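You operate a simulated robot arm through the tools that you are given. There is no shell and no other tool. Be economical: measure what you need, move in short steps, check, and stop when the job is done.

You run a simulated two-armed robot. Do the job below in one go: nothing can be reset, and whatever is moved stays where it is left.

TASK
Dry the open gel drawer's green cassette in the dryer at 120 till orange, switch off, shut the drawer.
Fine: the dryer tray starts pulled out; the cassette stays in the shut dryer to cool, the dial stays at 120.

Only the result counts: the job must be done as asked and must still hold three seconds after the hand-in. Knocking over, shifting, dropping, spilling or breaking anything else fails it.

THE ROBOT
Two 7-joint arms with two-finger parallel grippers on one trunk, on a base that drives. Base frame: it is fixed to the floor where the robot stands at the start and does not move with it; the origin is under the middle of the robot, x ahead of it, y to its left, z up. Readings come in mm, degrees, newtons and seconds.
The left shoulder is at the start at [70, 163, 1395], the right one opposite. With the tool pointing down near the work surface each hand reaches from about 100 to 360 mm from the robot's upright axis, wherever it stands, measured 20 degrees to its own side. Places, roughly: bed of the dryer tray [900, 1000, 900]; bricks-drawer knob [-2900, -1500, 300]; bricks-drawer slider [-2600, -1200, 200]; bronze-drawer latch [700, 4000, 200]; bronze-drawer slider [1000, 4100, 300]; clay-drawer knob [1000, 4300, 800]; dryer dial [900, 900, 1000]; dryer switch [900, 900, 900]; dryer tray [800, 1000, 900]; gel cassette [1000, 3750, 250]; gel drawer [600, 300, 700]; gel dryer [1100, 1000, 1000]; iron-drawer latch [700, 700, 800]; iron-drawer slider [1000, 700, 800]; mosaic-drawer slider [700, 4900, 700]; oak-drawer knob [-2100, -1300, 600]. Payload 3.43 kg a hand.
The tool frame of a hand sits at the grasp point between the pads (the TCP): z along the fingers, y along the line on which they close. The tips reach 34 mm beyond it. The gripper opens to 128 mm. The fingers are 24 mm wide and 12 mm thick; the gripper's body (48 by 130 mm) begins 96 mm behind the TCP.
Orientation is told as [roll, pitch, yaw] about the base's x, y, z axes, in that order, counted from this pose: with the fingers straight down and closing along the base's y, the tool's x points along the base's -x, its y along +y and its z along -z.

THE INTERFACE
- The arms move only by the tool play_rows. It takes "left_motion", "right_motion" or both (then of equal length, played together; a hand with none holds still); each is a list of rows, each a list of 3 entries, a list of its own where there are three numbers: the shift along the base's x, y, z in mm, then the turn, a rotation vector about the base's x, y, z in degrees, then the gripper command, from -1 (shut) to 1 (fully open), values between in proportion. In form: [[[dx, dy, dz], [rx, ry, rz], grip], ...]. A call has 1 to 20 rows; each row shifts and turns the commanded pose from where the row before left it. Each row takes 0.2 s and may step no farther than 50 mm and 8.6 degrees from the row before; otherwise, or with a gripper value out of range, the whole call is refused. A pose out of reach is approached as far as the arm can. The call stops where the force on the tool passes 40 N (or 10 N more than at its start, if that is more) or the arm is blocked; 0.2 s more then pass. Each finger travels about 153 mm/s and halts on what it meets, pressing with about 26 N; the grip force reading is that of the motor and also rises with nothing between the fingers. The clock runs only during rows and for 0.2 s after the last one: add rows that do not move to give the fingers time. The reply holds the time, the measured pose of the TCP, the force on the tool along the base axes, the opening and the grip force, in the units named above and with some noise, with the torque about the TCP (base axes, N m) and any sound that the robot's microphone picked up.
- Cameras (640 x 400 px; columns grow to the right, rows downward): "scene" is now at [100.4, 45.3, 1596.3]; the picture's right is [0.60, -0.80, -0.00], its down [-0.68, -0.51, -0.54] and it looks along [0.43, 0.32, -0.84] (base axes); focal length 294 px, centre (320, 200). "left" rides on the left gripper at [76, 11, -160] in its tool frame; the picture's right is [-0.15, 0.99, 0.00], its down [-0.88, -0.13, -0.46] and it looks along [-0.45, -0.07, 0.89] (tool axes); focal length 234 px, centre (320, 200). "right" rides on the right gripper at [76, -11, -160] in its tool frame; the picture's right is [0.15, 0.99, 0.00], its down [-0.88, 0.13, -0.46] and it looks along [-0.45, 0.07, 0.89] (tool axes); focal length 234 px, centre (320, 200). There is no depth. A picture from a camera that has moved, and an enlarged one, comes with that camera's place and axes in the base frame and with its lens. The place of the scene camera against the robot may be out by one fixed shift of up to 12 mm in any direction.
- capture(camera): a new picture of that camera. It takes no simulated time.
- slide_trunk(by): slides the trunk up (or, below 0, down) by that many mm; the arms and the scene camera ride with it, the base frame stays. It gives what a move gives, with no picture.
- roll_base(legs): drives the robot by 1 to 6 legs, each [ahead, left, turn to the left] in mm, mm and degrees, along the robot's own axes; the way and the turn of a leg run together, so that a leg with both is an arc; at most 1500 mm and 180 degrees a leg. The arms and the cameras ride along, it lands a little off, and it stops where it bumps. It gives what a move gives.
- head_to(pan, tilt): turns the head with the scene camera to pan (to the left, within 86 degrees either way) and tilt (down, from -29 to 69), counted from straight ahead of the robot. It gives what a move gives.
- enlarge(camera, box): a new picture of the part [left, top, right, bottom] of that camera's present view, enlarged. It takes no simulated time.
- hand_in(): hands the job in; it is judged then, once.

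Go step by step. Nothing tells you exact positions but the pictures and the camera data: compare them with the known pose of the tool, close in by small moves and look again before you grip or let go. The budget is 120 turns and 108 pictures, counting those below and the enlarged ones. Unless the task says otherwise, let go and move clear before handing in, and close with one line.

The tools are called after "Emit:" by a JSON object that holds its "method" and its "body". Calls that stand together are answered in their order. play_rows: Moves the arms, as the interface text tells. Its arguments: {"type":"object","properties":{"left_motion":{"type":"array","items":{"type":"array"}},"right_motion":{"type":"array","items":{"type":"array"}}},"required":[]} The other tools are called the same way: slide_trunk (by) slides the trunk up or down; roll_base (legs) drives the base; head_to (pan, tilt) turns the head that bears the scene camera; capture (camera) takes a picture; enlarge (camera, box) takes an enlarged picture of a part of a camera's view; hand_in () hands the job in.

At the start:

```text
t: 0.0
left_eef_pos: [451.5, 497.3, 1155.7]
left_ee_rot: [0.0, 0.0, 0.1]
left_wrist_force: [0.1, 0.2, -0.1]
left_torque: [-0.03, -0.01, -0.03]
left_gripper_width: 128.1
left_gripper_force: 0.0
right_eef_pos: [605.1, 13.2, 1141.1]
right_ee_rot: [0.0, 0.0, 0.0]
right_wrist_force: [-0.5, -0.4, 0.3]
right_torque: [-0.02, 0.01, -0.03]
right_gripper_width: 127.8
right_gripper_force: 0.0
trunk travel left (down, up): [-875.0, 65.0]
robot x, y, heading: [-0.4, -0.8, -0.2]
head pan, tilt: [36.8, 57.6]
```

scene: 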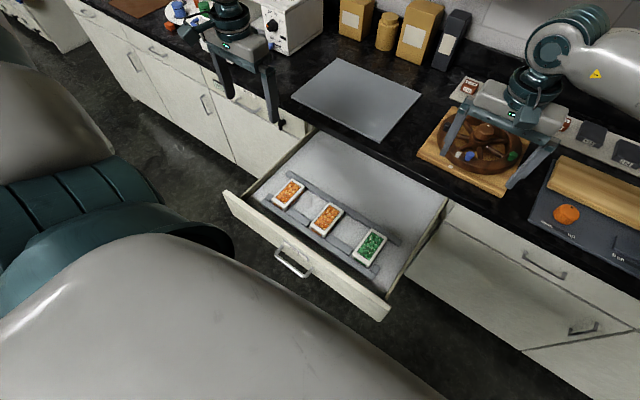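
right: 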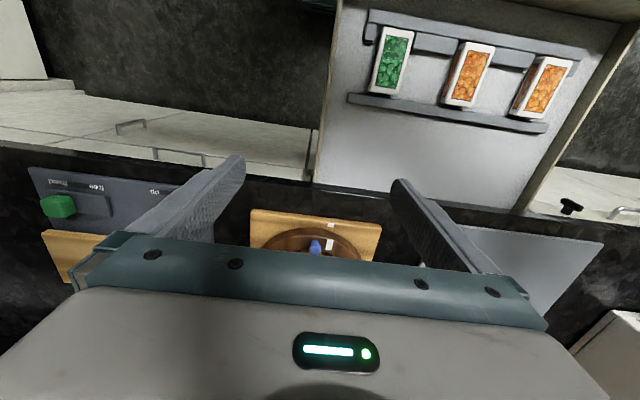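
left: 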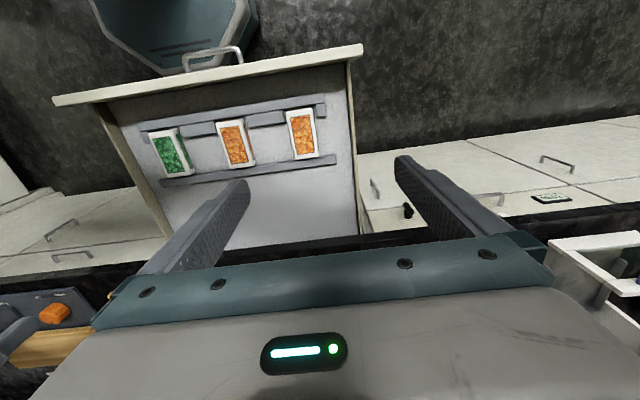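

The open gel drawer is in front of the robot with a green cassette on the right and two orange ones beside it; the green one is at about [500, 147, 720]. I'll look at the dryer next.

Emit:
{"method": "head_to", "body": {"pan": 50, "tilt": 30}}

Emit:
{"method": "capture", "body": {"camera": "scene"}}

Emit:
{"method": "enlarge", "body": {"camera": "left", "box": [100, 80, 360, 240]}}

```text
t: 0.9
left_eef_pos: [449.7, 498.4, 1156.3]
left_ee_rot: [-0.1, -0.1, 0.0]
left_wrist_force: [0.4, 0.1, 0.0]
left_torque: [0.02, 0.0, 0.01]
left_gripper_width: 128.0
left_gripper_force: 0.0
right_eef_pos: [604.6, 13.2, 1139.9]
right_ee_rot: [0.0, 0.0, 0.1]
right_wrist_force: [-0.2, 0.2, -0.3]
right_torque: [0.01, 0.01, -0.01]
right_gripper_width: 128.0
right_gripper_force: 0.1
trunk travel left (down, up): [-875.0, 65.0]
robot x, y, heading: [-0.0, -0.0, 0.0]
head pan, tilt: [50.0, 30.0]
```

```text
104 pictures are left
camera scene: at [103.0, 73.0, 1635.5], right [0.77, -0.64, 0.0], down [-0.32, -0.38, -0.87], along [0.56, 0.66, -0.5], focal length 294 px, centre (320, 200)
```

scene: 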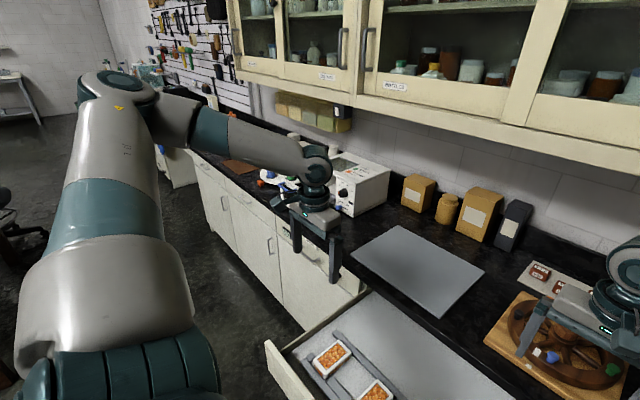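

```text
2.46 times, centred on (230, 160) of left
camera zoom: at [375.2, 508.7, 1317.0], right [0.15, 0.99, 0.0], down [0.88, -0.13, 0.46], along [0.45, -0.07, -0.89], focal length 576 px, centre (542, 298)
```

zoom: 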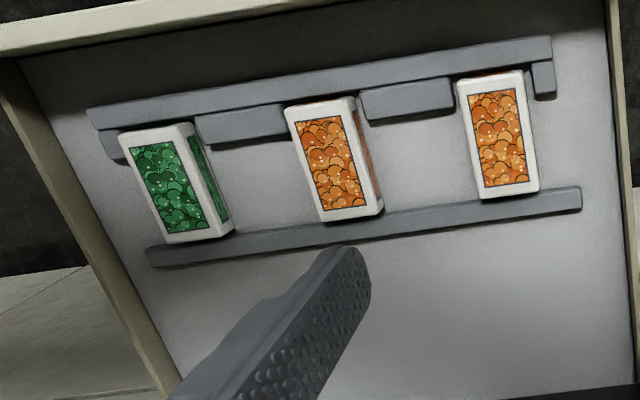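

The green cassette's top is near [475, 135, 770], with the cassettes seated between rails. I'll zoom in on the dryer.

Emit:
{"method": "enlarge", "body": {"camera": "scene", "box": [230, 130, 400, 236]}}

Emit:
{"method": "enlarge", "body": {"camera": "left", "box": [500, 160, 640, 300]}}

```text
3.76 times, centred on (315, 183) of scene
camera zoom: at [103.0, 73.0, 1635.5], right [0.77, -0.64, 0.0], down [-0.32, -0.38, -0.87], along [0.56, 0.66, -0.5], focal length 1107 px, centre (339, 264)
```

zoom: 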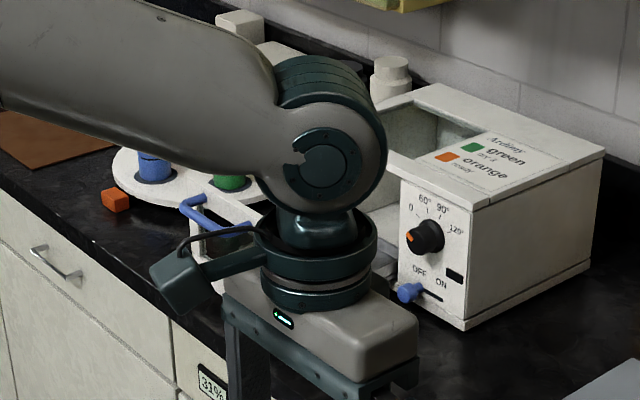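

```text
2.86 times, centred on (570, 230) of left
camera zoom: at [375.2, 508.7, 1317.0], right [0.15, 0.99, 0.0], down [0.88, -0.13, 0.46], along [0.45, -0.07, -0.89], focal length 669 px, centre (-394, 114)
```

zoom: 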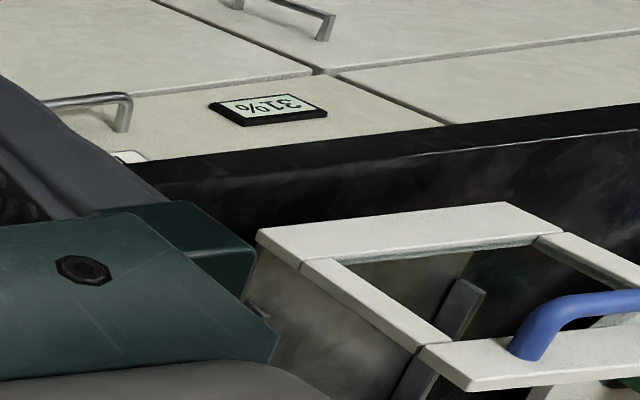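

The dryer's panel (dial, off/on lever) faces the robot with the tray pulled out toward us at its left. I'll draw the right arm back and bring the left arm above the green cassette.

Emit:
{"method": "play_rows", "body": {"left_motion": [[[3, -45, -12], [0, 0, 0], 1], [[3, -45, -12], [0, 0, 0], 1], [[3, -45, -12], [0, 0, 0], 1], [[3, -45, -12], [0, 0, 0], 1], [[3, -45, -12], [0, 0, 0], 1], [[3, -45, -12], [0, 0, 0], 1], [[3, -45, -12], [0, 0, 0], 1], [[3, -45, -12], [0, 0, 0], 0]], "right_motion": [[[-32, -36, 20], [0, 0, 0], -1], [[-32, -36, 20], [0, 0, 0], -1], [[-32, -36, 20], [0, 0, 0], -1], [[-32, -36, 20], [0, 0, 0], -1], [[-32, -36, 20], [0, 0, 0], -1], [[-32, -36, 20], [0, 0, 0], -1], [[-32, -36, 20], [0, 0, 0], -1], [[-32, -36, 20], [0, 0, 0], -1]]}}

Emit:
{"method": "capture", "body": {"camera": "scene"}}

Emit:
{"method": "capture", "body": {"camera": "left"}}

Emit:
{"method": "enlarge", "body": {"camera": "scene", "box": [240, 130, 400, 230]}}

```text
refused: row 1 steps farther than a row can; nothing moved
```

```text
100 pictures are left
camera scene: at [103.0, 73.0, 1635.5], right [0.77, -0.64, 0.0], down [-0.32, -0.38, -0.87], along [0.56, 0.66, -0.5], focal length 294 px, centre (320, 200)
```

scene: 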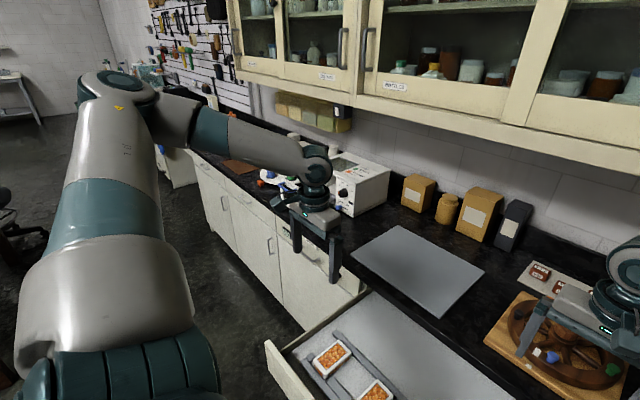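

```text
99 pictures are left
camera left: at [375.2, 508.7, 1317.0], right [0.15, 0.99, 0.0], down [0.88, -0.13, 0.46], along [0.45, -0.07, -0.89], focal length 234 px, centre (320, 200)
```

left: 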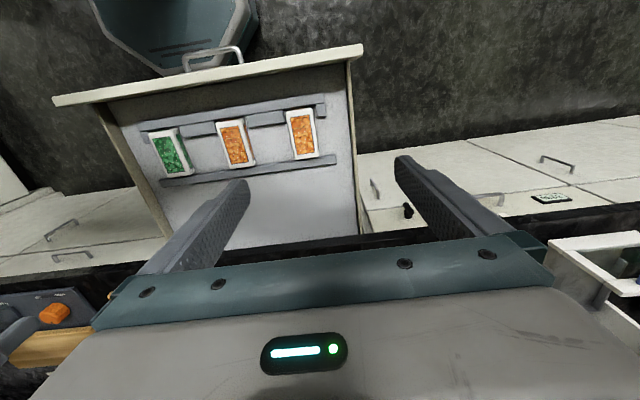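

```text
4.00 times, centred on (320, 180) of scene
camera zoom: at [103.0, 73.0, 1635.5], right [0.77, -0.64, 0.0], down [-0.32, -0.38, -0.87], along [0.56, 0.66, -0.5], focal length 1176 px, centre (320, 280)
```

zoom: 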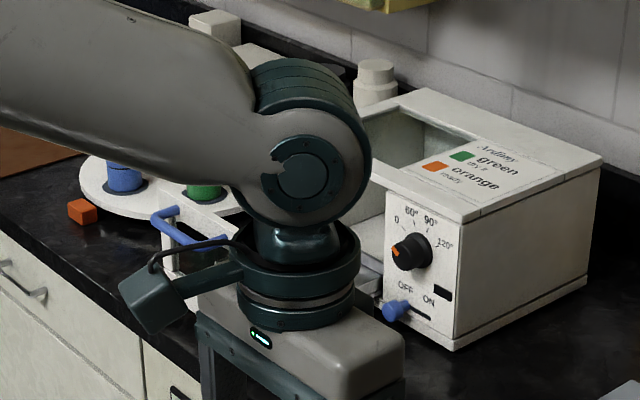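

The step was slightly too long; I'll repeat it with shorter rows.

Emit:
{"method": "play_rows", "body": {"left_motion": [[[3, -45, -12], [0, 0, 0], 1], [[3, -45, -12], [0, 0, 0], 1], [[3, -45, -12], [0, 0, 0], 1], [[3, -45, -12], [0, 0, 0], 1], [[3, -45, -12], [0, 0, 0], 1], [[3, -45, -12], [0, 0, 0], 1], [[3, -45, -12], [0, 0, 0], 1], [[3, -45, -12], [0, 0, 0], 0]], "right_motion": [[[-28, -34, 20], [0, 0, 0], -1], [[-28, -34, 20], [0, 0, 0], -1], [[-28, -34, 20], [0, 0, 0], -1], [[-28, -34, 20], [0, 0, 0], -1], [[-28, -34, 20], [0, 0, 0], -1], [[-28, -34, 20], [0, 0, 0], -1], [[-28, -34, 20], [0, 0, 0], -1], [[-28, -34, 20], [0, 0, 0], -1]]}}

Emit:
{"method": "capture", "body": {"camera": "left"}}

Emit:
{"method": "capture", "body": {"camera": "scene"}}

Emit:
{"method": "enlarge", "body": {"camera": "scene", "box": [240, 130, 400, 230]}}

```text
t: 2.7
left_eef_pos: [464.6, 181.3, 1092.4]
left_ee_rot: [0.1, -0.2, 0.1]
left_wrist_force: [-0.4, -0.2, 0.2]
left_torque: [0.05, -0.02, 0.03]
left_gripper_width: 64.0
left_gripper_force: 0.0
left hand out of reach, approached as far as the arm can: row 7, 8
right_eef_pos: [377.1, -264.6, 1300.5]
right_ee_rot: [0.1, -0.2, 0.0]
right_wrist_force: [0.7, -0.5, 0.1]
right_torque: [0.05, -0.06, -0.02]
right_gripper_width: 0.1
right_gripper_force: 26.2
trunk travel left (down, up): [-875.0, 65.0]
robot x, y, heading: [-1.0, -1.1, 0.2]
head pan, tilt: [50.0, 30.0]
```

```text
97 pictures are left
camera left: at [388.3, 191.7, 1251.9], right [0.15, 0.99, 0.0], down [0.88, -0.13, 0.46], along [0.45, -0.07, -0.89], focal length 234 px, centre (320, 200)
```

left: 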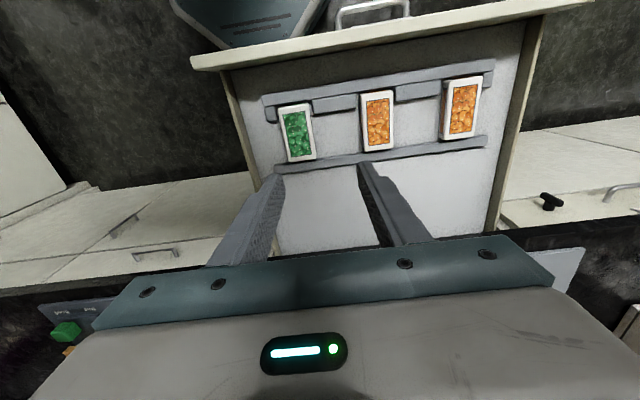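

```text
96 pictures are left
camera scene: at [98.9, 69.4, 1636.0], right [0.77, -0.64, 0.0], down [-0.32, -0.38, -0.87], along [0.56, 0.66, -0.5], focal length 294 px, centre (320, 200)
```

scene: 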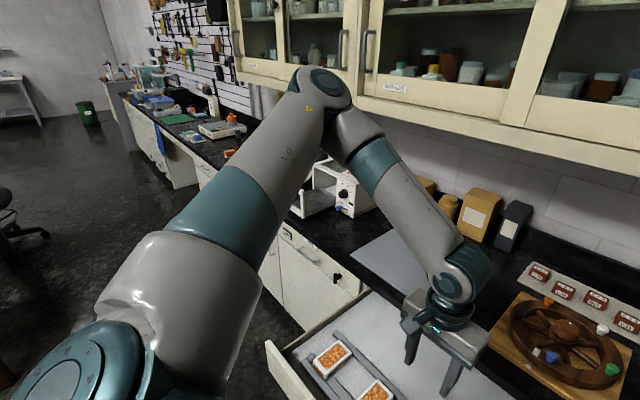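

```text
4.00 times, centred on (320, 180) of scene
camera zoom: at [98.9, 69.4, 1636.0], right [0.77, -0.64, 0.0], down [-0.32, -0.38, -0.87], along [0.56, 0.66, -0.5], focal length 1176 px, centre (320, 280)
```

zoom: 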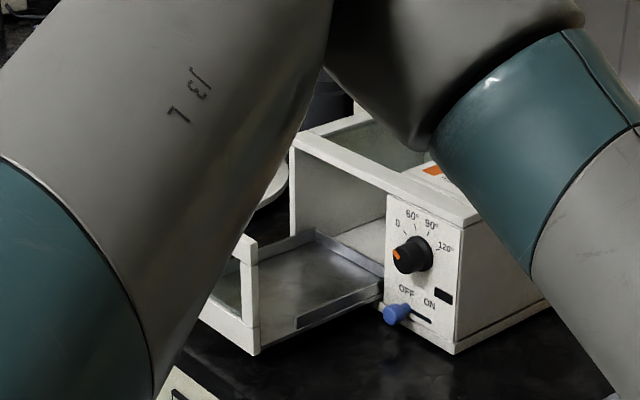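

The left arm can't reach far to the right, so I'll shift the base right 90 mm and lower the trunk 180 mm to get the reach over the cassette.

Emit:
{"method": "roll_base", "body": {"legs": [[0, -90, 0]]}}

Emit:
{"method": "slide_trunk", "body": {"by": -180}}

Emit:
{"method": "capture", "body": {"camera": "left"}}

Emit:
{"method": "capture", "body": {"camera": "scene"}}

```text
t: 3.8
left_eef_pos: [466.6, 100.4, 1088.5]
left_ee_rot: [-0.3, 0.0, 0.2]
left_wrist_force: [-0.1, 0.5, 0.0]
left_torque: [-0.06, -0.05, 0.03]
left_gripper_width: 63.9
left_gripper_force: 0.1
right_eef_pos: [381.7, -344.4, 1300.8]
right_ee_rot: [-0.2, 0.1, 0.1]
right_wrist_force: [0.6, -0.2, 0.5]
right_torque: [-0.06, 0.02, -0.02]
right_gripper_width: 0.0
right_gripper_force: 26.0
trunk travel left (down, up): [-875.0, 65.0]
robot x, y, heading: [2.7, -88.8, 0.0]
head pan, tilt: [50.0, 30.0]
```

```text
t: 5.8
left_eef_pos: [466.8, 96.5, 910.6]
left_ee_rot: [0.0, 0.0, 0.3]
left_wrist_force: [-0.5, 0.4, -0.2]
left_torque: [0.0, -0.02, 0.01]
left_gripper_width: 64.0
left_gripper_force: 0.0
right_eef_pos: [380.6, -348.3, 1119.8]
right_ee_rot: [0.0, -0.1, 0.2]
right_wrist_force: [-0.9, -0.4, -0.5]
right_torque: [0.0, 0.02, 0.02]
right_gripper_width: 0.0
right_gripper_force: 26.4
trunk travel left (down, up): [-695.0, 245.0]
robot x, y, heading: [-3.2, -87.8, 0.0]
head pan, tilt: [50.0, 30.0]
```

```text
94 pictures are left
camera left: at [391.2, 107.6, 1070.3], right [0.14, 0.99, 0.0], down [0.88, -0.13, 0.46], along [0.45, -0.07, -0.89], focal length 234 px, centre (320, 200)
```

left: 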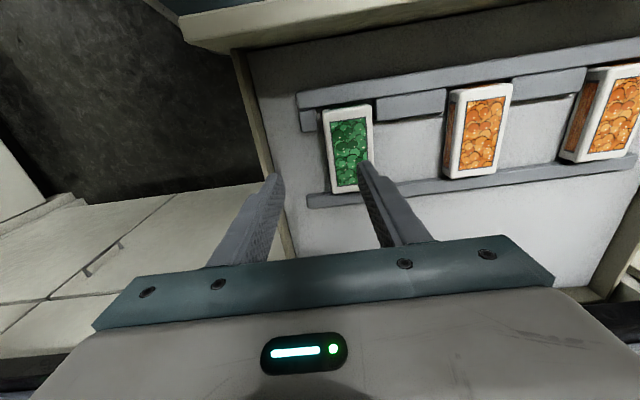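

```text
93 pictures are left
camera scene: at [102.8, -14.9, 1455.7], right [0.77, -0.64, 0.0], down [-0.32, -0.38, -0.87], along [0.56, 0.66, -0.5], focal length 294 px, centre (320, 200)
```

scene: 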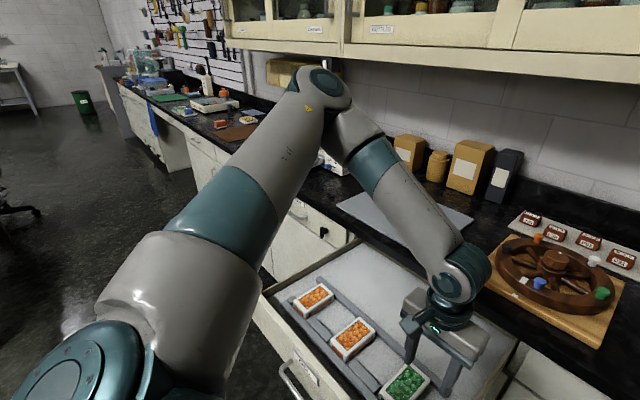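

The green cassette's top is at about [473, 131, 780], roughly 50 wide by 95 long. I'll move over it with fingers opened to ~85 mm and descend to just above.

Emit:
{"method": "play_rows", "body": {"left_motion": [[[6, 34, 0], [0, 0, 0], 0.33], [[0, 0, -40], [0, 0, 0], 0.33], [[0, 0, -40], [0, 0, 0], 0.33], [[0, 0, 0], [0, 0, 0], 0.33]]}}

Emit:
{"method": "head_to", "body": {"pan": 30, "tilt": 55}}

Emit:
{"method": "capture", "body": {"camera": "left"}}

Emit:
{"method": "capture", "body": {"camera": "scene"}}

```text
t: 6.8
left_eef_pos: [469.4, 149.8, 851.9]
left_ee_rot: [-0.1, -0.1, 0.2]
left_wrist_force: [0.0, 0.3, -0.1]
left_torque: [0.03, 0.01, -0.01]
left_gripper_width: 85.2
left_gripper_force: 0.1
left hand out of reach, approached as far as the arm can: row 3
right_eef_pos: [380.9, -347.6, 1120.9]
right_ee_rot: [0.0, 0.0, 0.0]
right_wrist_force: [0.0, -0.6, 0.3]
right_torque: [-0.01, -0.01, 0.0]
right_gripper_width: 0.1
right_gripper_force: 26.0
trunk travel left (down, up): [-695.0, 245.0]
robot x, y, heading: [-3.4, -86.7, 0.3]
head pan, tilt: [50.0, 30.0]
```

```text
t: 7.7
left_eef_pos: [469.5, 149.4, 853.1]
left_ee_rot: [-0.2, 0.1, 0.2]
left_wrist_force: [0.2, -0.6, 0.4]
left_torque: [0.02, 0.03, -0.02]
left_gripper_width: 85.2
left_gripper_force: 0.1
right_eef_pos: [380.9, -348.4, 1121.6]
right_ee_rot: [0.0, 0.1, 0.1]
right_wrist_force: [-0.7, 0.2, -1.1]
right_torque: [-0.01, 0.01, -0.05]
right_gripper_width: 0.2
right_gripper_force: 26.3
trunk travel left (down, up): [-695.0, 245.0]
robot x, y, heading: [-3.4, -87.1, 0.0]
head pan, tilt: [30.0, 55.0]
```

```text
92 pictures are left
camera left: at [393.8, 160.2, 1012.1], right [0.14, 0.99, 0.0], down [0.88, -0.13, 0.46], along [0.45, -0.07, -0.89], focal length 234 px, centre (320, 200)
```

left: 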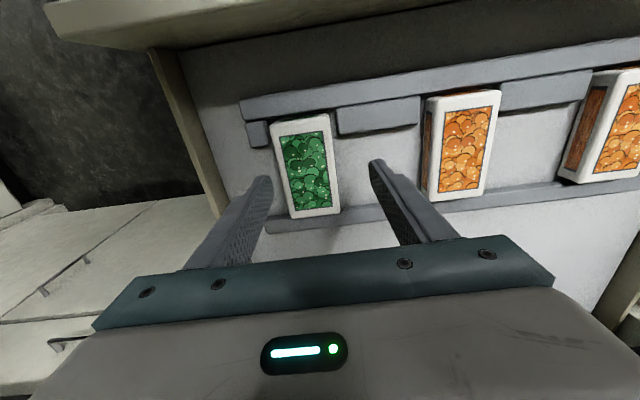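

```text
91 pictures are left
camera scene: at [107.1, -47.7, 1419.6], right [0.5, -0.86, 0.0], down [-0.71, -0.41, -0.57], along [0.5, 0.29, -0.82], focal length 294 px, centre (320, 200)
```

scene: 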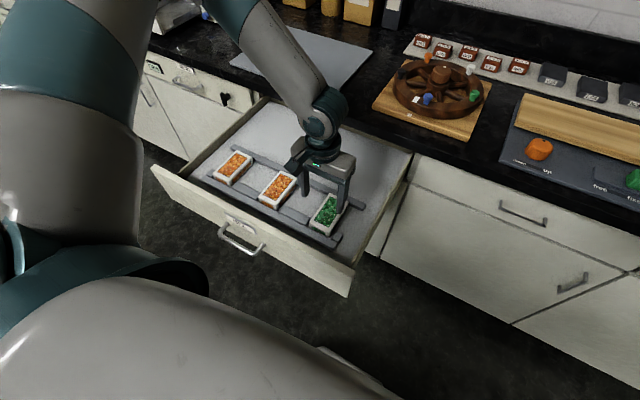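

The reach is still short at this height and the hand sits ~18 mm too far left. I'll lift a little, lower the trunk more, and correct the alignment.

Emit:
{"method": "play_rows", "body": {"left_motion": [[[0, 0, 40], [0, 0, 0], 0.33], [[0, 0, 40], [0, 0, 0], 0.33]]}}

Emit:
{"method": "slide_trunk", "body": {"by": -110}}

```text
t: 8.3
left_eef_pos: [468.5, 149.9, 931.4]
left_ee_rot: [0.1, 0.0, 0.2]
left_wrist_force: [0.1, -0.8, 0.2]
left_torque: [0.02, 0.0, 0.02]
left_gripper_width: 85.0
left_gripper_force: 0.2
right_eef_pos: [379.8, -349.4, 1120.2]
right_ee_rot: [-0.1, 0.0, 0.2]
right_wrist_force: [-0.3, 0.3, 0.9]
right_torque: [0.02, -0.02, -0.02]
right_gripper_width: 0.1
right_gripper_force: 25.9
trunk travel left (down, up): [-695.0, 245.0]
robot x, y, heading: [1.8, -87.7, -0.1]
head pan, tilt: [30.0, 55.0]
```

```text
t: 9.7
left_eef_pos: [469.2, 149.4, 822.7]
left_ee_rot: [0.0, 0.0, 0.1]
left_wrist_force: [0.5, 0.8, -0.7]
left_torque: [0.02, 0.01, -0.01]
left_gripper_width: 85.1
left_gripper_force: 0.2
right_eef_pos: [381.1, -346.9, 1010.4]
right_ee_rot: [0.1, 0.1, 0.1]
right_wrist_force: [-0.7, 0.0, 0.4]
right_torque: [0.02, -0.01, -0.02]
right_gripper_width: 0.2
right_gripper_force: 25.3
trunk travel left (down, up): [-585.0, 355.0]
robot x, y, heading: [1.1, -83.9, -0.1]
head pan, tilt: [30.0, 55.0]
```

Emit:
{"method": "play_rows", "body": {"left_motion": [[[2, -18, 0], [0, 0, 0], 0.33], [[0, 0, 0], [0, 0, 0], 0.33]]}}

Emit:
{"method": "capture", "body": {"camera": "left"}}

Emit:
{"method": "enlarge", "body": {"camera": "scene", "box": [230, 100, 390, 200]}}

```text
t: 10.3
left_eef_pos: [470.8, 131.1, 821.4]
left_ee_rot: [-0.1, -0.1, 0.2]
left_wrist_force: [-0.4, -0.7, -0.8]
left_torque: [0.04, -0.02, -0.01]
left_gripper_width: 85.1
left_gripper_force: 0.2
right_eef_pos: [380.8, -347.7, 1010.5]
right_ee_rot: [0.1, 0.0, 0.1]
right_wrist_force: [0.3, -0.2, 0.5]
right_torque: [-0.05, -0.01, 0.01]
right_gripper_width: 0.0
right_gripper_force: 26.1
trunk travel left (down, up): [-585.0, 355.0]
robot x, y, heading: [-2.2, -86.1, -0.1]
head pan, tilt: [30.0, 55.0]
```

```text
90 pictures are left
camera left: at [395.2, 142.6, 981.5], right [0.14, 0.99, 0.0], down [0.88, -0.13, 0.46], along [0.45, -0.07, -0.89], focal length 234 px, centre (320, 200)
```

left: 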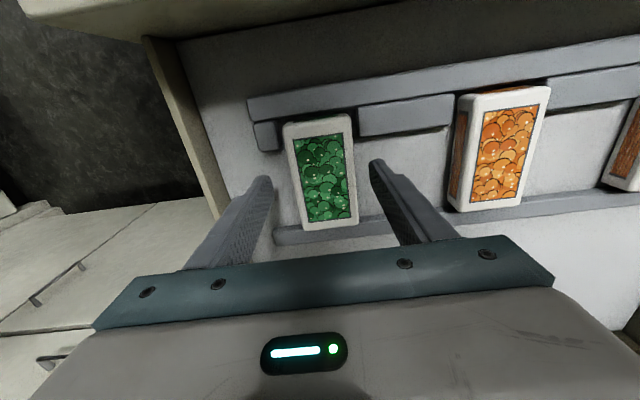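

```text
4.00 times, centred on (310, 150) of scene
camera zoom: at [106.7, -47.7, 1309.6], right [0.5, -0.87, 0.0], down [-0.71, -0.41, -0.57], along [0.5, 0.29, -0.82], focal length 1176 px, centre (360, 400)
```

zoom: 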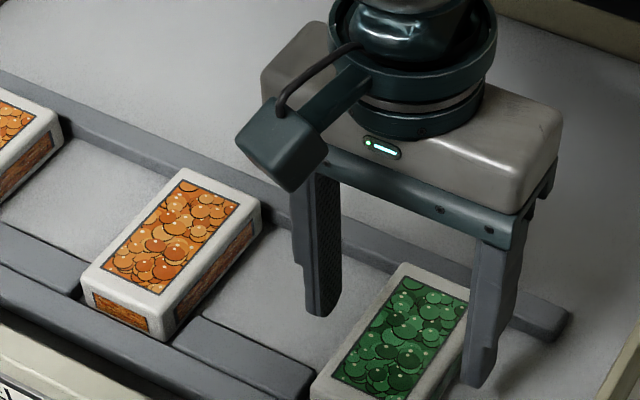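

The hand is centred over the cassette within a few mm. I'll descend between the rails.

Emit:
{"method": "play_rows", "body": {"left_motion": [[[-1, 3, -15], [0, 0, 0], 0.33], [[0, 0, -15], [0, 0, 0], 0.33], [[0, 0, -13], [0, 0, 0], 0.33], [[0, 0, 0], [0, 0, 0], 0.33]]}}

Emit:
{"method": "capture", "body": {"camera": "left"}}

Emit:
{"method": "enlarge", "body": {"camera": "scene", "box": [230, 100, 390, 200]}}

```text
t: 11.3
left_eef_pos: [470.3, 135.2, 780.7]
left_ee_rot: [0.0, -0.2, 0.2]
left_wrist_force: [1.8, 5.1, 25.3]
left_torque: [0.47, 0.26, 0.18]
left_gripper_width: 85.0
left_gripper_force: 0.0
right_eef_pos: [380.0, -349.4, 1011.0]
right_ee_rot: [0.0, -0.1, 0.1]
right_wrist_force: [0.0, 0.8, -0.2]
right_torque: [0.0, 0.01, 0.02]
right_gripper_width: 0.1
right_gripper_force: 26.0
trunk travel left (down, up): [-585.0, 355.0]
robot x, y, heading: [-3.1, -87.9, 0.4]
head pan, tilt: [30.0, 55.0]
```

```text
88 pictures are left
camera left: at [394.1, 145.7, 940.8], right [0.14, 0.99, 0.0], down [0.88, -0.13, 0.46], along [0.45, -0.07, -0.89], focal length 234 px, centre (320, 200)
```

left: 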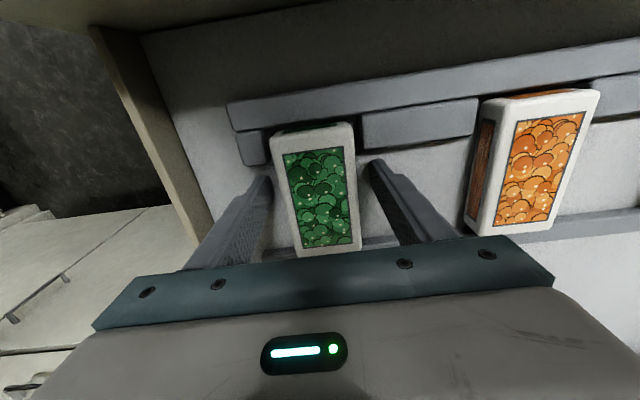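

```text
4.00 times, centred on (310, 150) of scene
camera zoom: at [105.6, -48.2, 1310.2], right [0.5, -0.87, 0.0], down [-0.71, -0.41, -0.57], along [0.5, 0.29, -0.82], focal length 1176 px, centre (360, 400)
```

zoom: 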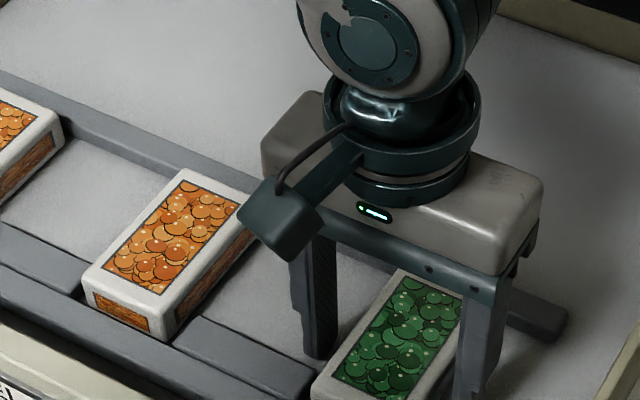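

The tips touch the drawer floor at z≈746, so the fingers straddle the cassette. I'll back off 4 mm and grip.

Emit:
{"method": "play_rows", "body": {"left_motion": [[[0, 0, 6], [0, 0, 0], 0.33], [[0, 0, 0], [0, 0, 0], 0.0], [[0, 0, 0], [0, 0, 0], -0.4], [[0, 0, 0], [0, 0, 0], -0.4]]}}

Emit:
{"method": "capture", "body": {"camera": "left"}}

```text
t: 12.3
left_eef_pos: [469.7, 135.3, 783.8]
left_ee_rot: [0.0, 0.1, 0.1]
left_wrist_force: [1.0, 0.1, -0.9]
left_torque: [0.01, 0.01, 0.0]
left_gripper_width: 59.3
left_gripper_force: 25.3
right_eef_pos: [381.8, -349.0, 1009.7]
right_ee_rot: [0.0, -0.1, 0.0]
right_wrist_force: [0.3, -1.0, 0.7]
right_torque: [-0.01, -0.04, 0.0]
right_gripper_width: 0.0
right_gripper_force: 25.9
trunk travel left (down, up): [-585.0, 355.0]
robot x, y, heading: [0.4, -86.2, 0.3]
head pan, tilt: [30.0, 55.0]
```

```text
86 pictures are left
camera left: at [394.0, 146.1, 945.1], right [0.14, 0.99, 0.0], down [0.88, -0.13, 0.46], along [0.45, -0.07, -0.89], focal length 234 px, centre (320, 200)
```

left: 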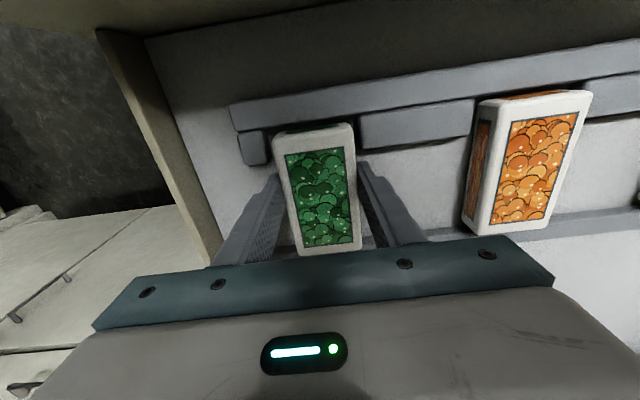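

The cassette is gripped at 59 mm. I'll lift it straight up and check.

Emit:
{"method": "play_rows", "body": {"left_motion": [[[0, 0, 20], [0, 0, 0], -0.4], [[0, 0, 40], [0, 0, 0], -0.4], [[0, 0, 40], [0, 0, 0], -0.4], [[0, 0, 0], [0, 0, 0], -0.4]]}}

Emit:
{"method": "slide_trunk", "body": {"by": 250}}

Emit:
{"method": "capture", "body": {"camera": "left"}}

Emit:
{"method": "head_to", "body": {"pan": 55, "tilt": 35}}

Emit:
{"method": "capture", "body": {"camera": "scene"}}

```text
t: 13.3
left_eef_pos: [468.7, 135.3, 884.8]
left_ee_rot: [0.1, 0.0, 0.1]
left_wrist_force: [0.0, -0.2, -2.8]
left_torque: [0.0, 0.0, -0.03]
left_gripper_width: 59.5
left_gripper_force: 26.5
right_eef_pos: [383.1, -347.8, 1010.9]
right_ee_rot: [0.0, 0.2, 0.0]
right_wrist_force: [-0.3, -1.0, -0.7]
right_torque: [0.01, 0.0, -0.02]
right_gripper_width: 0.1
right_gripper_force: 25.5
trunk travel left (down, up): [-585.0, 355.0]
robot x, y, heading: [-0.6, -93.2, -0.1]
head pan, tilt: [30.0, 55.0]
```

```text
t: 15.9
left_eef_pos: [467.7, 134.9, 1135.4]
left_ee_rot: [0.0, -0.1, 0.2]
left_wrist_force: [-0.1, 0.4, -1.7]
left_torque: [0.01, 0.03, 0.04]
left_gripper_width: 59.4
left_gripper_force: 26.2
right_eef_pos: [382.3, -349.2, 1259.9]
right_ee_rot: [0.0, 0.1, 0.2]
right_wrist_force: [0.4, 0.4, -0.2]
right_torque: [0.02, 0.01, 0.0]
right_gripper_width: 0.1
right_gripper_force: 26.2
trunk travel left (down, up): [-835.0, 105.0]
robot x, y, heading: [1.2, -86.3, 0.2]
head pan, tilt: [30.0, 55.0]
```

```text
85 pictures are left
camera left: at [392.8, 146.4, 1295.6], right [0.14, 0.99, 0.0], down [0.88, -0.13, 0.46], along [0.45, -0.07, -0.89], focal length 234 px, centre (320, 200)
```

left: 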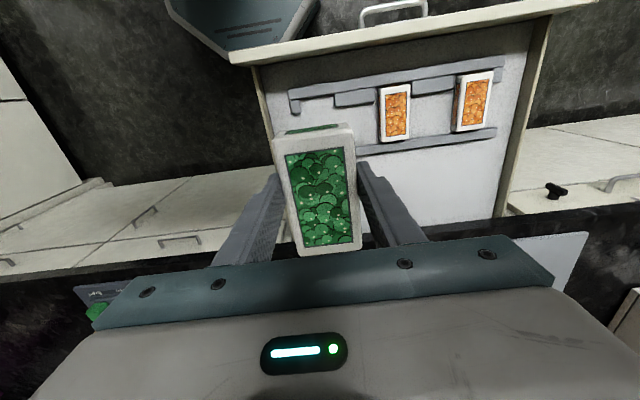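

```text
t: 16.8
left_eef_pos: [467.9, 133.9, 1136.7]
left_ee_rot: [0.0, -0.1, 0.3]
left_wrist_force: [-0.1, 0.0, -1.4]
left_torque: [-0.01, 0.0, -0.02]
left_gripper_width: 59.6
left_gripper_force: 25.9
right_eef_pos: [380.9, -347.4, 1260.7]
right_ee_rot: [0.0, 0.0, 0.1]
right_wrist_force: [0.0, 0.1, -0.4]
right_torque: [0.0, 0.02, 0.01]
right_gripper_width: 0.2
right_gripper_force: 26.1
trunk travel left (down, up): [-835.0, 105.0]
robot x, y, heading: [1.1, -92.0, 0.1]
head pan, tilt: [55.0, 35.0]
```

```text
84 pictures are left
camera scene: at [95.5, -11.9, 1587.7], right [0.82, -0.57, 0.0], down [-0.33, -0.47, -0.82], along [0.47, 0.67, -0.57], focal length 294 px, centre (320, 200)
```

scene: 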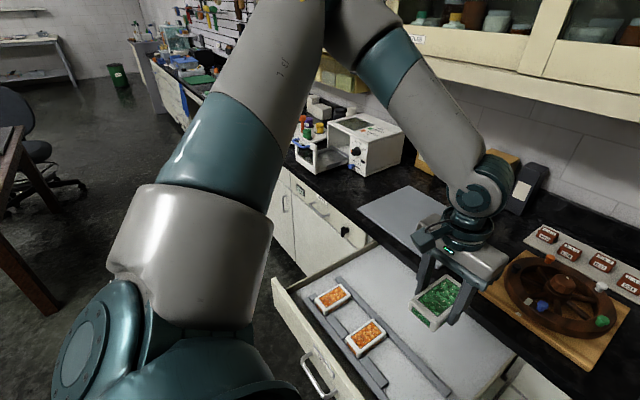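

The cassette is held securely. I'll drive left toward the dryer, then look at the tray.

Emit:
{"method": "roll_base", "body": {"legs": [[0, 800, 0]]}}

Emit:
{"method": "head_to", "body": {"pan": 25, "tilt": 40}}

Emit:
{"method": "capture", "body": {"camera": "scene"}}

Emit:
{"method": "capture", "body": {"camera": "left"}}

```text
t: 21.2
left_eef_pos: [468.7, 951.8, 1135.6]
left_ee_rot: [0.0, 0.0, 0.0]
left_wrist_force: [0.4, 0.1, -1.0]
left_torque: [-0.01, 0.0, -0.03]
left_gripper_width: 59.3
left_gripper_force: 25.6
right_eef_pos: [381.1, 468.1, 1259.3]
right_ee_rot: [0.0, 0.1, 0.0]
right_wrist_force: [0.4, -0.4, -0.1]
right_torque: [0.02, 0.02, 0.0]
right_gripper_width: 0.0
right_gripper_force: 25.6
trunk travel left (down, up): [-835.0, 105.0]
robot x, y, heading: [-5.3, 734.2, -0.0]
head pan, tilt: [55.0, 35.0]
```

```text
t: 22.1
left_eef_pos: [468.1, 953.5, 1136.1]
left_ee_rot: [-0.1, 0.0, 0.0]
left_wrist_force: [-0.7, 0.2, -1.8]
left_torque: [0.03, 0.03, 0.0]
left_gripper_width: 59.4
left_gripper_force: 26.6
right_eef_pos: [380.9, 469.5, 1261.1]
right_ee_rot: [0.0, 0.0, 0.0]
right_wrist_force: [0.7, 0.3, -0.2]
right_torque: [0.01, -0.01, -0.03]
right_gripper_width: 0.0
right_gripper_force: 25.9
trunk travel left (down, up): [-835.0, 105.0]
robot x, y, heading: [2.3, 731.2, -0.2]
head pan, tilt: [25.0, 40.0]
```

```text
83 pictures are left
camera scene: at [121.9, 770.4, 1580.2], right [0.42, -0.91, 0.0], down [-0.58, -0.27, -0.77], along [0.69, 0.32, -0.64], focal length 294 px, centre (320, 200)
```

scene: 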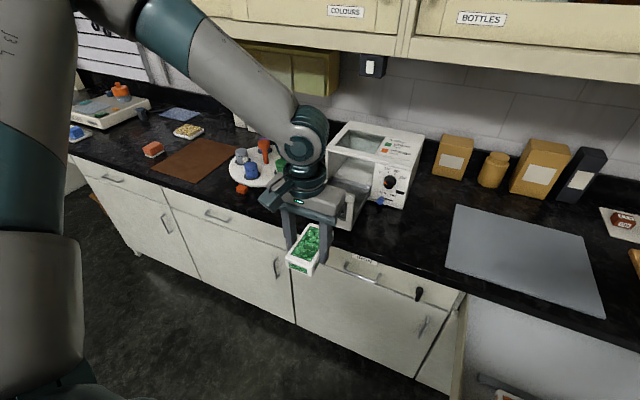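

```text
82 pictures are left
camera left: at [393.1, 964.0, 1295.7], right [0.15, 0.99, 0.0], down [0.88, -0.13, 0.46], along [0.45, -0.07, -0.89], focal length 234 px, centre (320, 200)
```

left: 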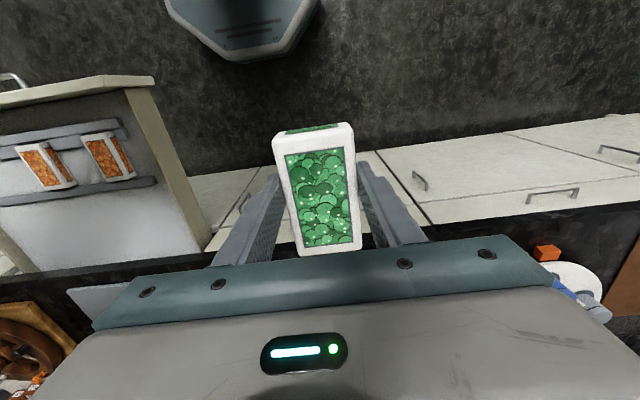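

Emit:
{"method": "enlarge", "body": {"camera": "scene", "box": [230, 100, 440, 270]}}

```text
2.35 times, centred on (335, 185) of scene
camera zoom: at [121.9, 770.4, 1580.2], right [0.42, -0.91, 0.0], down [-0.58, -0.27, -0.77], along [0.69, 0.32, -0.64], focal length 692 px, centre (285, 235)
```

zoom: 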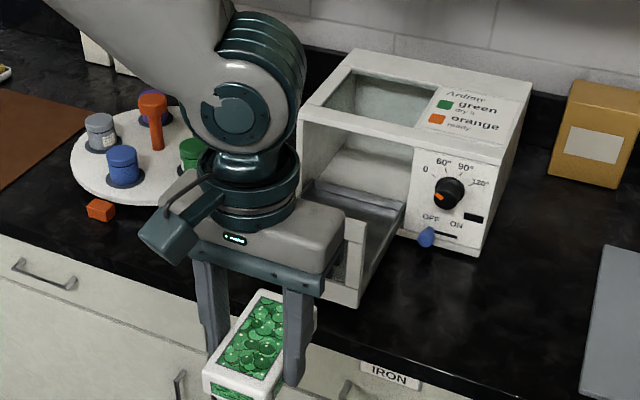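

From this view the dryer spans y≈840–1110 with its front at x≈920, and the tray reaches out to x≈765 between y≈960 and 1100. I'll drive nearer, staying clear above the tray.

Emit:
{"method": "roll_base", "body": {"legs": [[0, 100, 0], [220, 0, 0]]}}

Emit:
{"method": "capture", "body": {"camera": "left"}}

Emit:
{"method": "capture", "body": {"camera": "scene"}}

```text
t: 24.6
left_eef_pos: [683.0, 1053.1, 1136.8]
left_ee_rot: [0.0, 0.0, 0.0]
left_wrist_force: [-0.5, 0.1, -1.4]
left_torque: [-0.02, -0.02, 0.0]
left_gripper_width: 59.4
left_gripper_force: 26.1
right_eef_pos: [596.6, 569.5, 1261.3]
right_ee_rot: [0.1, -0.1, 0.0]
right_wrist_force: [-0.3, 0.1, 0.0]
right_torque: [0.0, -0.02, 0.02]
right_gripper_width: 0.0
right_gripper_force: 26.2
trunk travel left (down, up): [-835.0, 105.0]
robot x, y, heading: [217.3, 830.6, -0.0]
head pan, tilt: [25.0, 40.0]
```

```text
80 pictures are left
camera left: at [608.8, 1064.8, 1296.6], right [0.15, 0.99, 0.0], down [0.88, -0.13, 0.46], along [0.45, -0.07, -0.89], focal length 234 px, centre (320, 200)
```

left: 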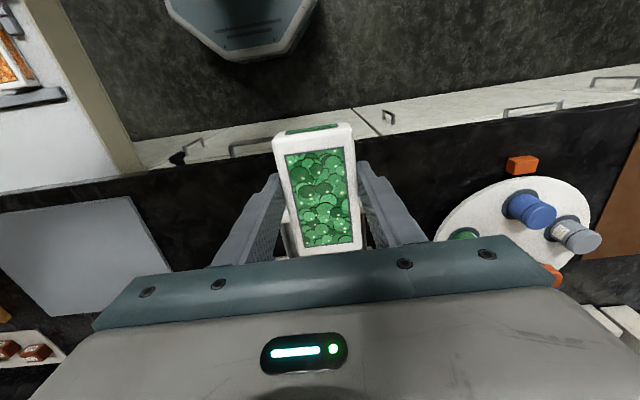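

```text
79 pictures are left
camera scene: at [337.1, 871.2, 1580.5], right [0.42, -0.91, 0.0], down [-0.58, -0.27, -0.77], along [0.7, 0.32, -0.64], focal length 294 px, centre (320, 200)
```

scene: 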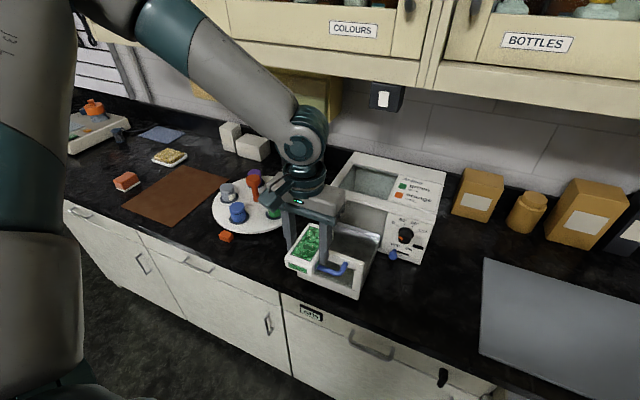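

Emit:
{"method": "enlarge", "body": {"camera": "scene", "box": [270, 140, 460, 320]}}

```text
2.22 times, centred on (365, 230) of scene
camera zoom: at [337.1, 871.2, 1580.5], right [0.42, -0.91, 0.0], down [-0.58, -0.27, -0.77], along [0.7, 0.32, -0.64], focal length 654 px, centre (220, 133)
```

zoom: 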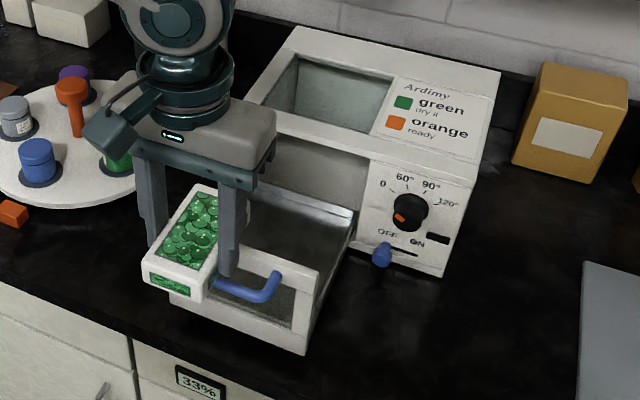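

The tray is clear: metal pan behind a tall windowed front panel (top ≈1050). I'll drive 70 mm closer and move the hand over the pan.

Emit:
{"method": "roll_base", "body": {"legs": [[70, 0, 0]]}}

Emit:
{"method": "play_rows", "body": {"left_motion": [[[40, -10, 0], [0, 0, 0], -0.4], [[40, -10, 0], [0, 0, 0], -0.4], [[0, 0, 0], [0, 0, 0], -0.4]]}}

Emit:
{"method": "capture", "body": {"camera": "left"}}

Emit:
{"method": "enlarge", "body": {"camera": "scene", "box": [270, 140, 460, 320]}}

```text
t: 25.6
left_eef_pos: [750.2, 1052.8, 1137.8]
left_ee_rot: [-0.1, -0.2, -0.1]
left_wrist_force: [-1.1, 0.8, -2.5]
left_torque: [0.01, -0.06, 0.02]
left_gripper_width: 59.2
left_gripper_force: 26.4
right_eef_pos: [661.0, 568.9, 1262.4]
right_ee_rot: [0.0, -0.4, -0.1]
right_wrist_force: [-0.1, 0.6, -0.6]
right_torque: [-0.02, -0.1, -0.01]
right_gripper_width: 0.0
right_gripper_force: 25.6
trunk travel left (down, up): [-835.0, 105.0]
robot x, y, heading: [286.4, 830.5, -0.0]
head pan, tilt: [25.0, 40.0]
```

```text
t: 26.4
left_eef_pos: [837.3, 1032.3, 1137.4]
left_ee_rot: [0.0, 0.0, -0.1]
left_wrist_force: [-0.4, -0.2, -1.8]
left_torque: [0.02, 0.0, -0.03]
left_gripper_width: 59.3
left_gripper_force: 26.1
right_eef_pos: [667.6, 569.0, 1259.1]
right_ee_rot: [-0.1, 0.0, -0.1]
right_wrist_force: [0.2, -0.3, -0.2]
right_torque: [0.01, 0.0, -0.02]
right_gripper_width: 0.0
right_gripper_force: 26.4
trunk travel left (down, up): [-835.0, 105.0]
robot x, y, heading: [283.6, 831.3, -0.1]
head pan, tilt: [25.0, 40.0]
```

```text
77 pictures are left
camera left: at [761.0, 1044.3, 1296.7], right [0.15, 0.99, 0.0], down [0.88, -0.13, 0.46], along [0.45, -0.07, -0.89], focal length 234 px, centre (320, 200)
```

left: 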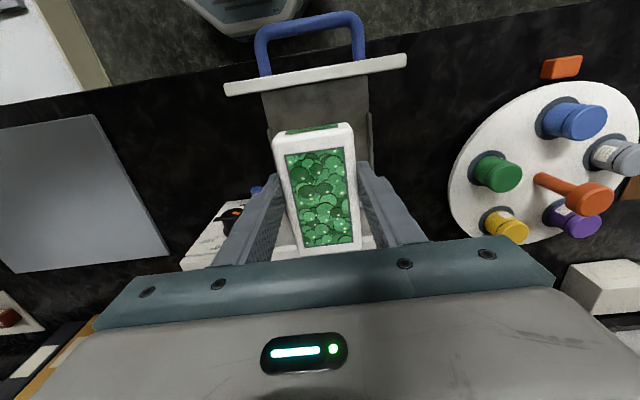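

```text
2.22 times, centred on (365, 230) of scene
camera zoom: at [409.9, 871.2, 1580.1], right [0.42, -0.91, 0.0], down [-0.58, -0.27, -0.77], along [0.69, 0.32, -0.64], focal length 654 px, centre (220, 133)
```

zoom: 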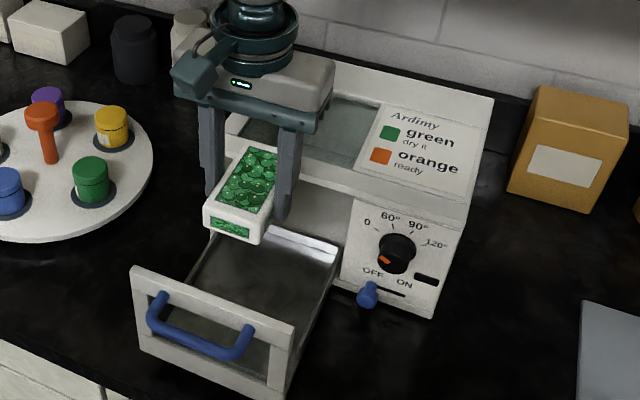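

Panel top is at z≈1053, and the pan spans y≈962–1112, x≈765–937. I'll centre the cassette over it and lower the trunk.

Emit:
{"method": "play_rows", "body": {"left_motion": [[[4, 4, 0], [0, 0, 0], -0.4], [[0, 0, 0], [0, 0, 0], -0.4]]}}

Emit:
{"method": "slide_trunk", "body": {"by": -125}}

Emit:
{"method": "capture", "body": {"camera": "left"}}

Emit:
{"method": "enlarge", "body": {"camera": "scene", "box": [240, 140, 460, 320]}}

```text
t: 27.0
left_eef_pos: [840.0, 1035.7, 1136.3]
left_ee_rot: [-0.2, 0.0, 0.0]
left_wrist_force: [-0.4, -0.1, -1.6]
left_torque: [-0.01, 0.05, 0.03]
left_gripper_width: 59.3
left_gripper_force: 26.2
right_eef_pos: [667.5, 569.4, 1259.4]
right_ee_rot: [0.0, 0.1, 0.0]
right_wrist_force: [-1.2, -0.4, 0.1]
right_torque: [0.02, -0.01, -0.02]
right_gripper_width: 0.4
right_gripper_force: 26.2
trunk travel left (down, up): [-835.0, 105.0]
robot x, y, heading: [289.1, 831.2, 0.0]
head pan, tilt: [25.0, 40.0]
```

```text
t: 28.5
left_eef_pos: [838.7, 1036.6, 1011.7]
left_ee_rot: [-0.1, 0.0, -0.1]
left_wrist_force: [-0.2, 0.8, -0.4]
left_torque: [0.0, 0.01, 0.03]
left_gripper_width: 59.6
left_gripper_force: 25.7
right_eef_pos: [666.6, 570.8, 1135.2]
right_ee_rot: [0.0, -0.1, -0.1]
right_wrist_force: [0.4, -0.1, 0.1]
right_torque: [0.02, 0.02, 0.01]
right_gripper_width: 0.0
right_gripper_force: 26.0
trunk travel left (down, up): [-710.0, 230.0]
robot x, y, heading: [287.0, 830.7, 0.0]
head pan, tilt: [25.0, 40.0]
```

```text
75 pictures are left
camera left: at [763.5, 1047.7, 1172.2], right [0.15, 0.99, 0.0], down [0.88, -0.13, 0.46], along [0.45, -0.07, -0.89], focal length 234 px, centre (320, 200)
```

left: 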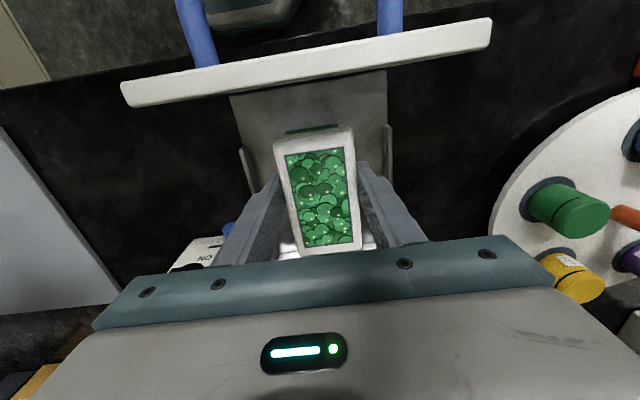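

```text
2.22 times, centred on (350, 230) of scene
camera zoom: at [408.6, 871.2, 1455.3], right [0.42, -0.91, 0.0], down [-0.58, -0.27, -0.77], along [0.69, 0.32, -0.64], focal length 654 px, centre (253, 133)
```

zoom: 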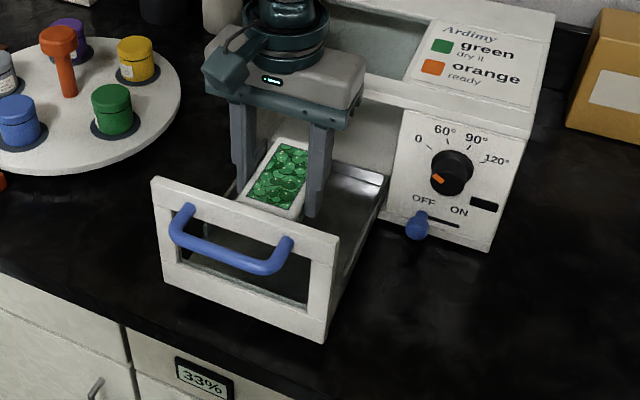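

Well aligned over the pan. I'll lower in small steps until contact.

Emit:
{"method": "play_rows", "body": {"left_motion": [[[0, -1, -20], [0, 0, 0], -0.4], [[0, 0, -10], [0, 0, 0], -0.4], [[0, 0, -6], [0, 0, 0], -0.4], [[0, 0, -6], [0, 0, 0], -0.4]]}}

Emit:
{"method": "enlarge", "body": {"camera": "scene", "box": [240, 140, 460, 320]}}

```text
t: 29.5
left_eef_pos: [839.2, 1036.7, 969.0]
left_ee_rot: [-0.1, 0.0, 0.1]
left_wrist_force: [0.8, -0.3, -1.7]
left_torque: [0.02, 0.0, 0.01]
left_gripper_width: 59.3
left_gripper_force: 26.1
right_eef_pos: [667.8, 570.0, 1135.1]
right_ee_rot: [0.0, 0.0, -0.2]
right_wrist_force: [0.2, -0.8, 0.1]
right_torque: [-0.02, 0.03, 0.02]
right_gripper_width: 0.0
right_gripper_force: 26.0
trunk travel left (down, up): [-710.0, 230.0]
robot x, y, heading: [285.0, 833.2, -0.1]
head pan, tilt: [25.0, 40.0]
```

```text
2.22 times, centred on (350, 230) of scene
camera zoom: at [409.3, 871.3, 1455.2], right [0.42, -0.91, 0.0], down [-0.58, -0.27, -0.77], along [0.69, 0.32, -0.64], focal length 654 px, centre (253, 133)
```

zoom: 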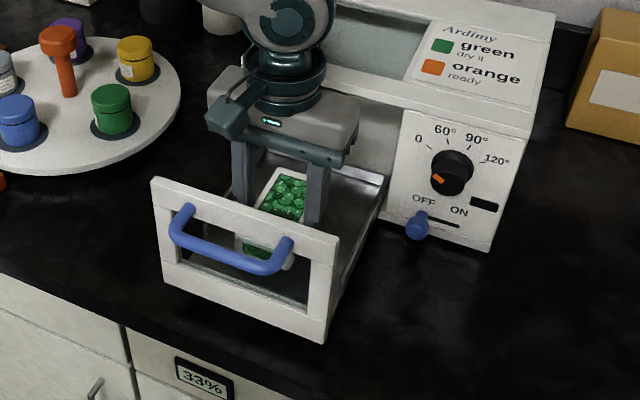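

Emit:
{"method": "play_rows", "body": {"left_motion": [[[0, 0, -6], [0, 0, 0], -0.4], [[0, 0, -6], [0, 0, 0], -0.4], [[0, 0, -5], [0, 0, 0], -0.4], [[0, 0, -5], [0, 0, 0], -0.4], [[0, 0, -4], [0, 0, 0], -0.4]]}}

```text
t: 30.7
left_eef_pos: [836.8, 1035.6, 947.8]
left_ee_rot: [-0.2, -0.4, 0.0]
left_wrist_force: [2.4, 5.8, 35.7]
left_torque: [0.61, 0.44, 0.08]
left_gripper_width: 59.6
left_gripper_force: 26.2
right_eef_pos: [664.5, 568.2, 1136.2]
right_ee_rot: [-0.1, -0.2, -0.1]
right_wrist_force: [-0.3, 0.1, -1.2]
right_torque: [0.0, 0.0, 0.01]
right_gripper_width: 0.0
right_gripper_force: 26.2
trunk travel left (down, up): [-710.0, 230.0]
robot x, y, heading: [287.4, 834.9, 0.1]
head pan, tilt: [25.0, 40.0]
```

Contact at TCP z≈948: the cassette sits on the bed. I'll relieve the pressure and open the fingers moderately.

Emit:
{"method": "play_rows", "body": {"left_motion": [[[0, 0, 4], [0, 0, 0], -0.4], [[0, 0, 0], [0, 0, 0], 0.0], [[0, 0, 0], [0, 0, 0], 0.25], [[0, 0, 0], [0, 0, 0], 0.25]]}}

Emit:
{"method": "capture", "body": {"camera": "left"}}

```text
t: 31.7
left_eef_pos: [837.4, 1034.8, 948.1]
left_ee_rot: [0.0, -0.1, -0.1]
left_wrist_force: [-2.3, -3.3, 7.6]
left_torque: [0.17, -0.03, 0.09]
left_gripper_width: 78.3
left_gripper_force: 0.0
right_eef_pos: [665.3, 568.8, 1135.7]
right_ee_rot: [0.0, -0.1, -0.2]
right_wrist_force: [0.2, -1.2, 0.9]
right_torque: [0.01, -0.01, 0.01]
right_gripper_width: 0.0
right_gripper_force: 25.9
trunk travel left (down, up): [-710.0, 230.0]
robot x, y, heading: [285.6, 835.7, -0.1]
head pan, tilt: [25.0, 40.0]
```

```text
72 pictures are left
camera left: at [761.8, 1045.8, 1108.1], right [0.15, 0.99, 0.0], down [0.88, -0.13, 0.46], along [0.45, -0.07, -0.89], focal length 234 px, centre (320, 200)
```

left: 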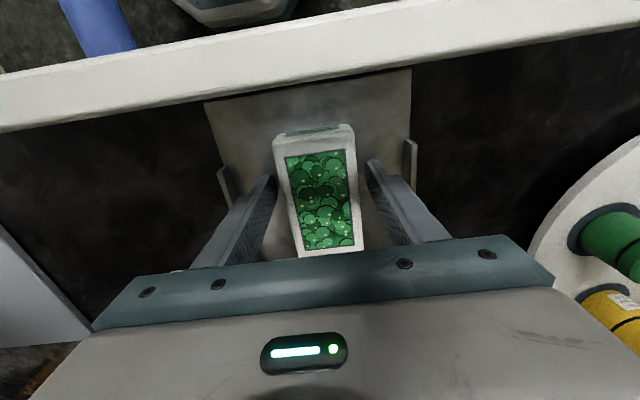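

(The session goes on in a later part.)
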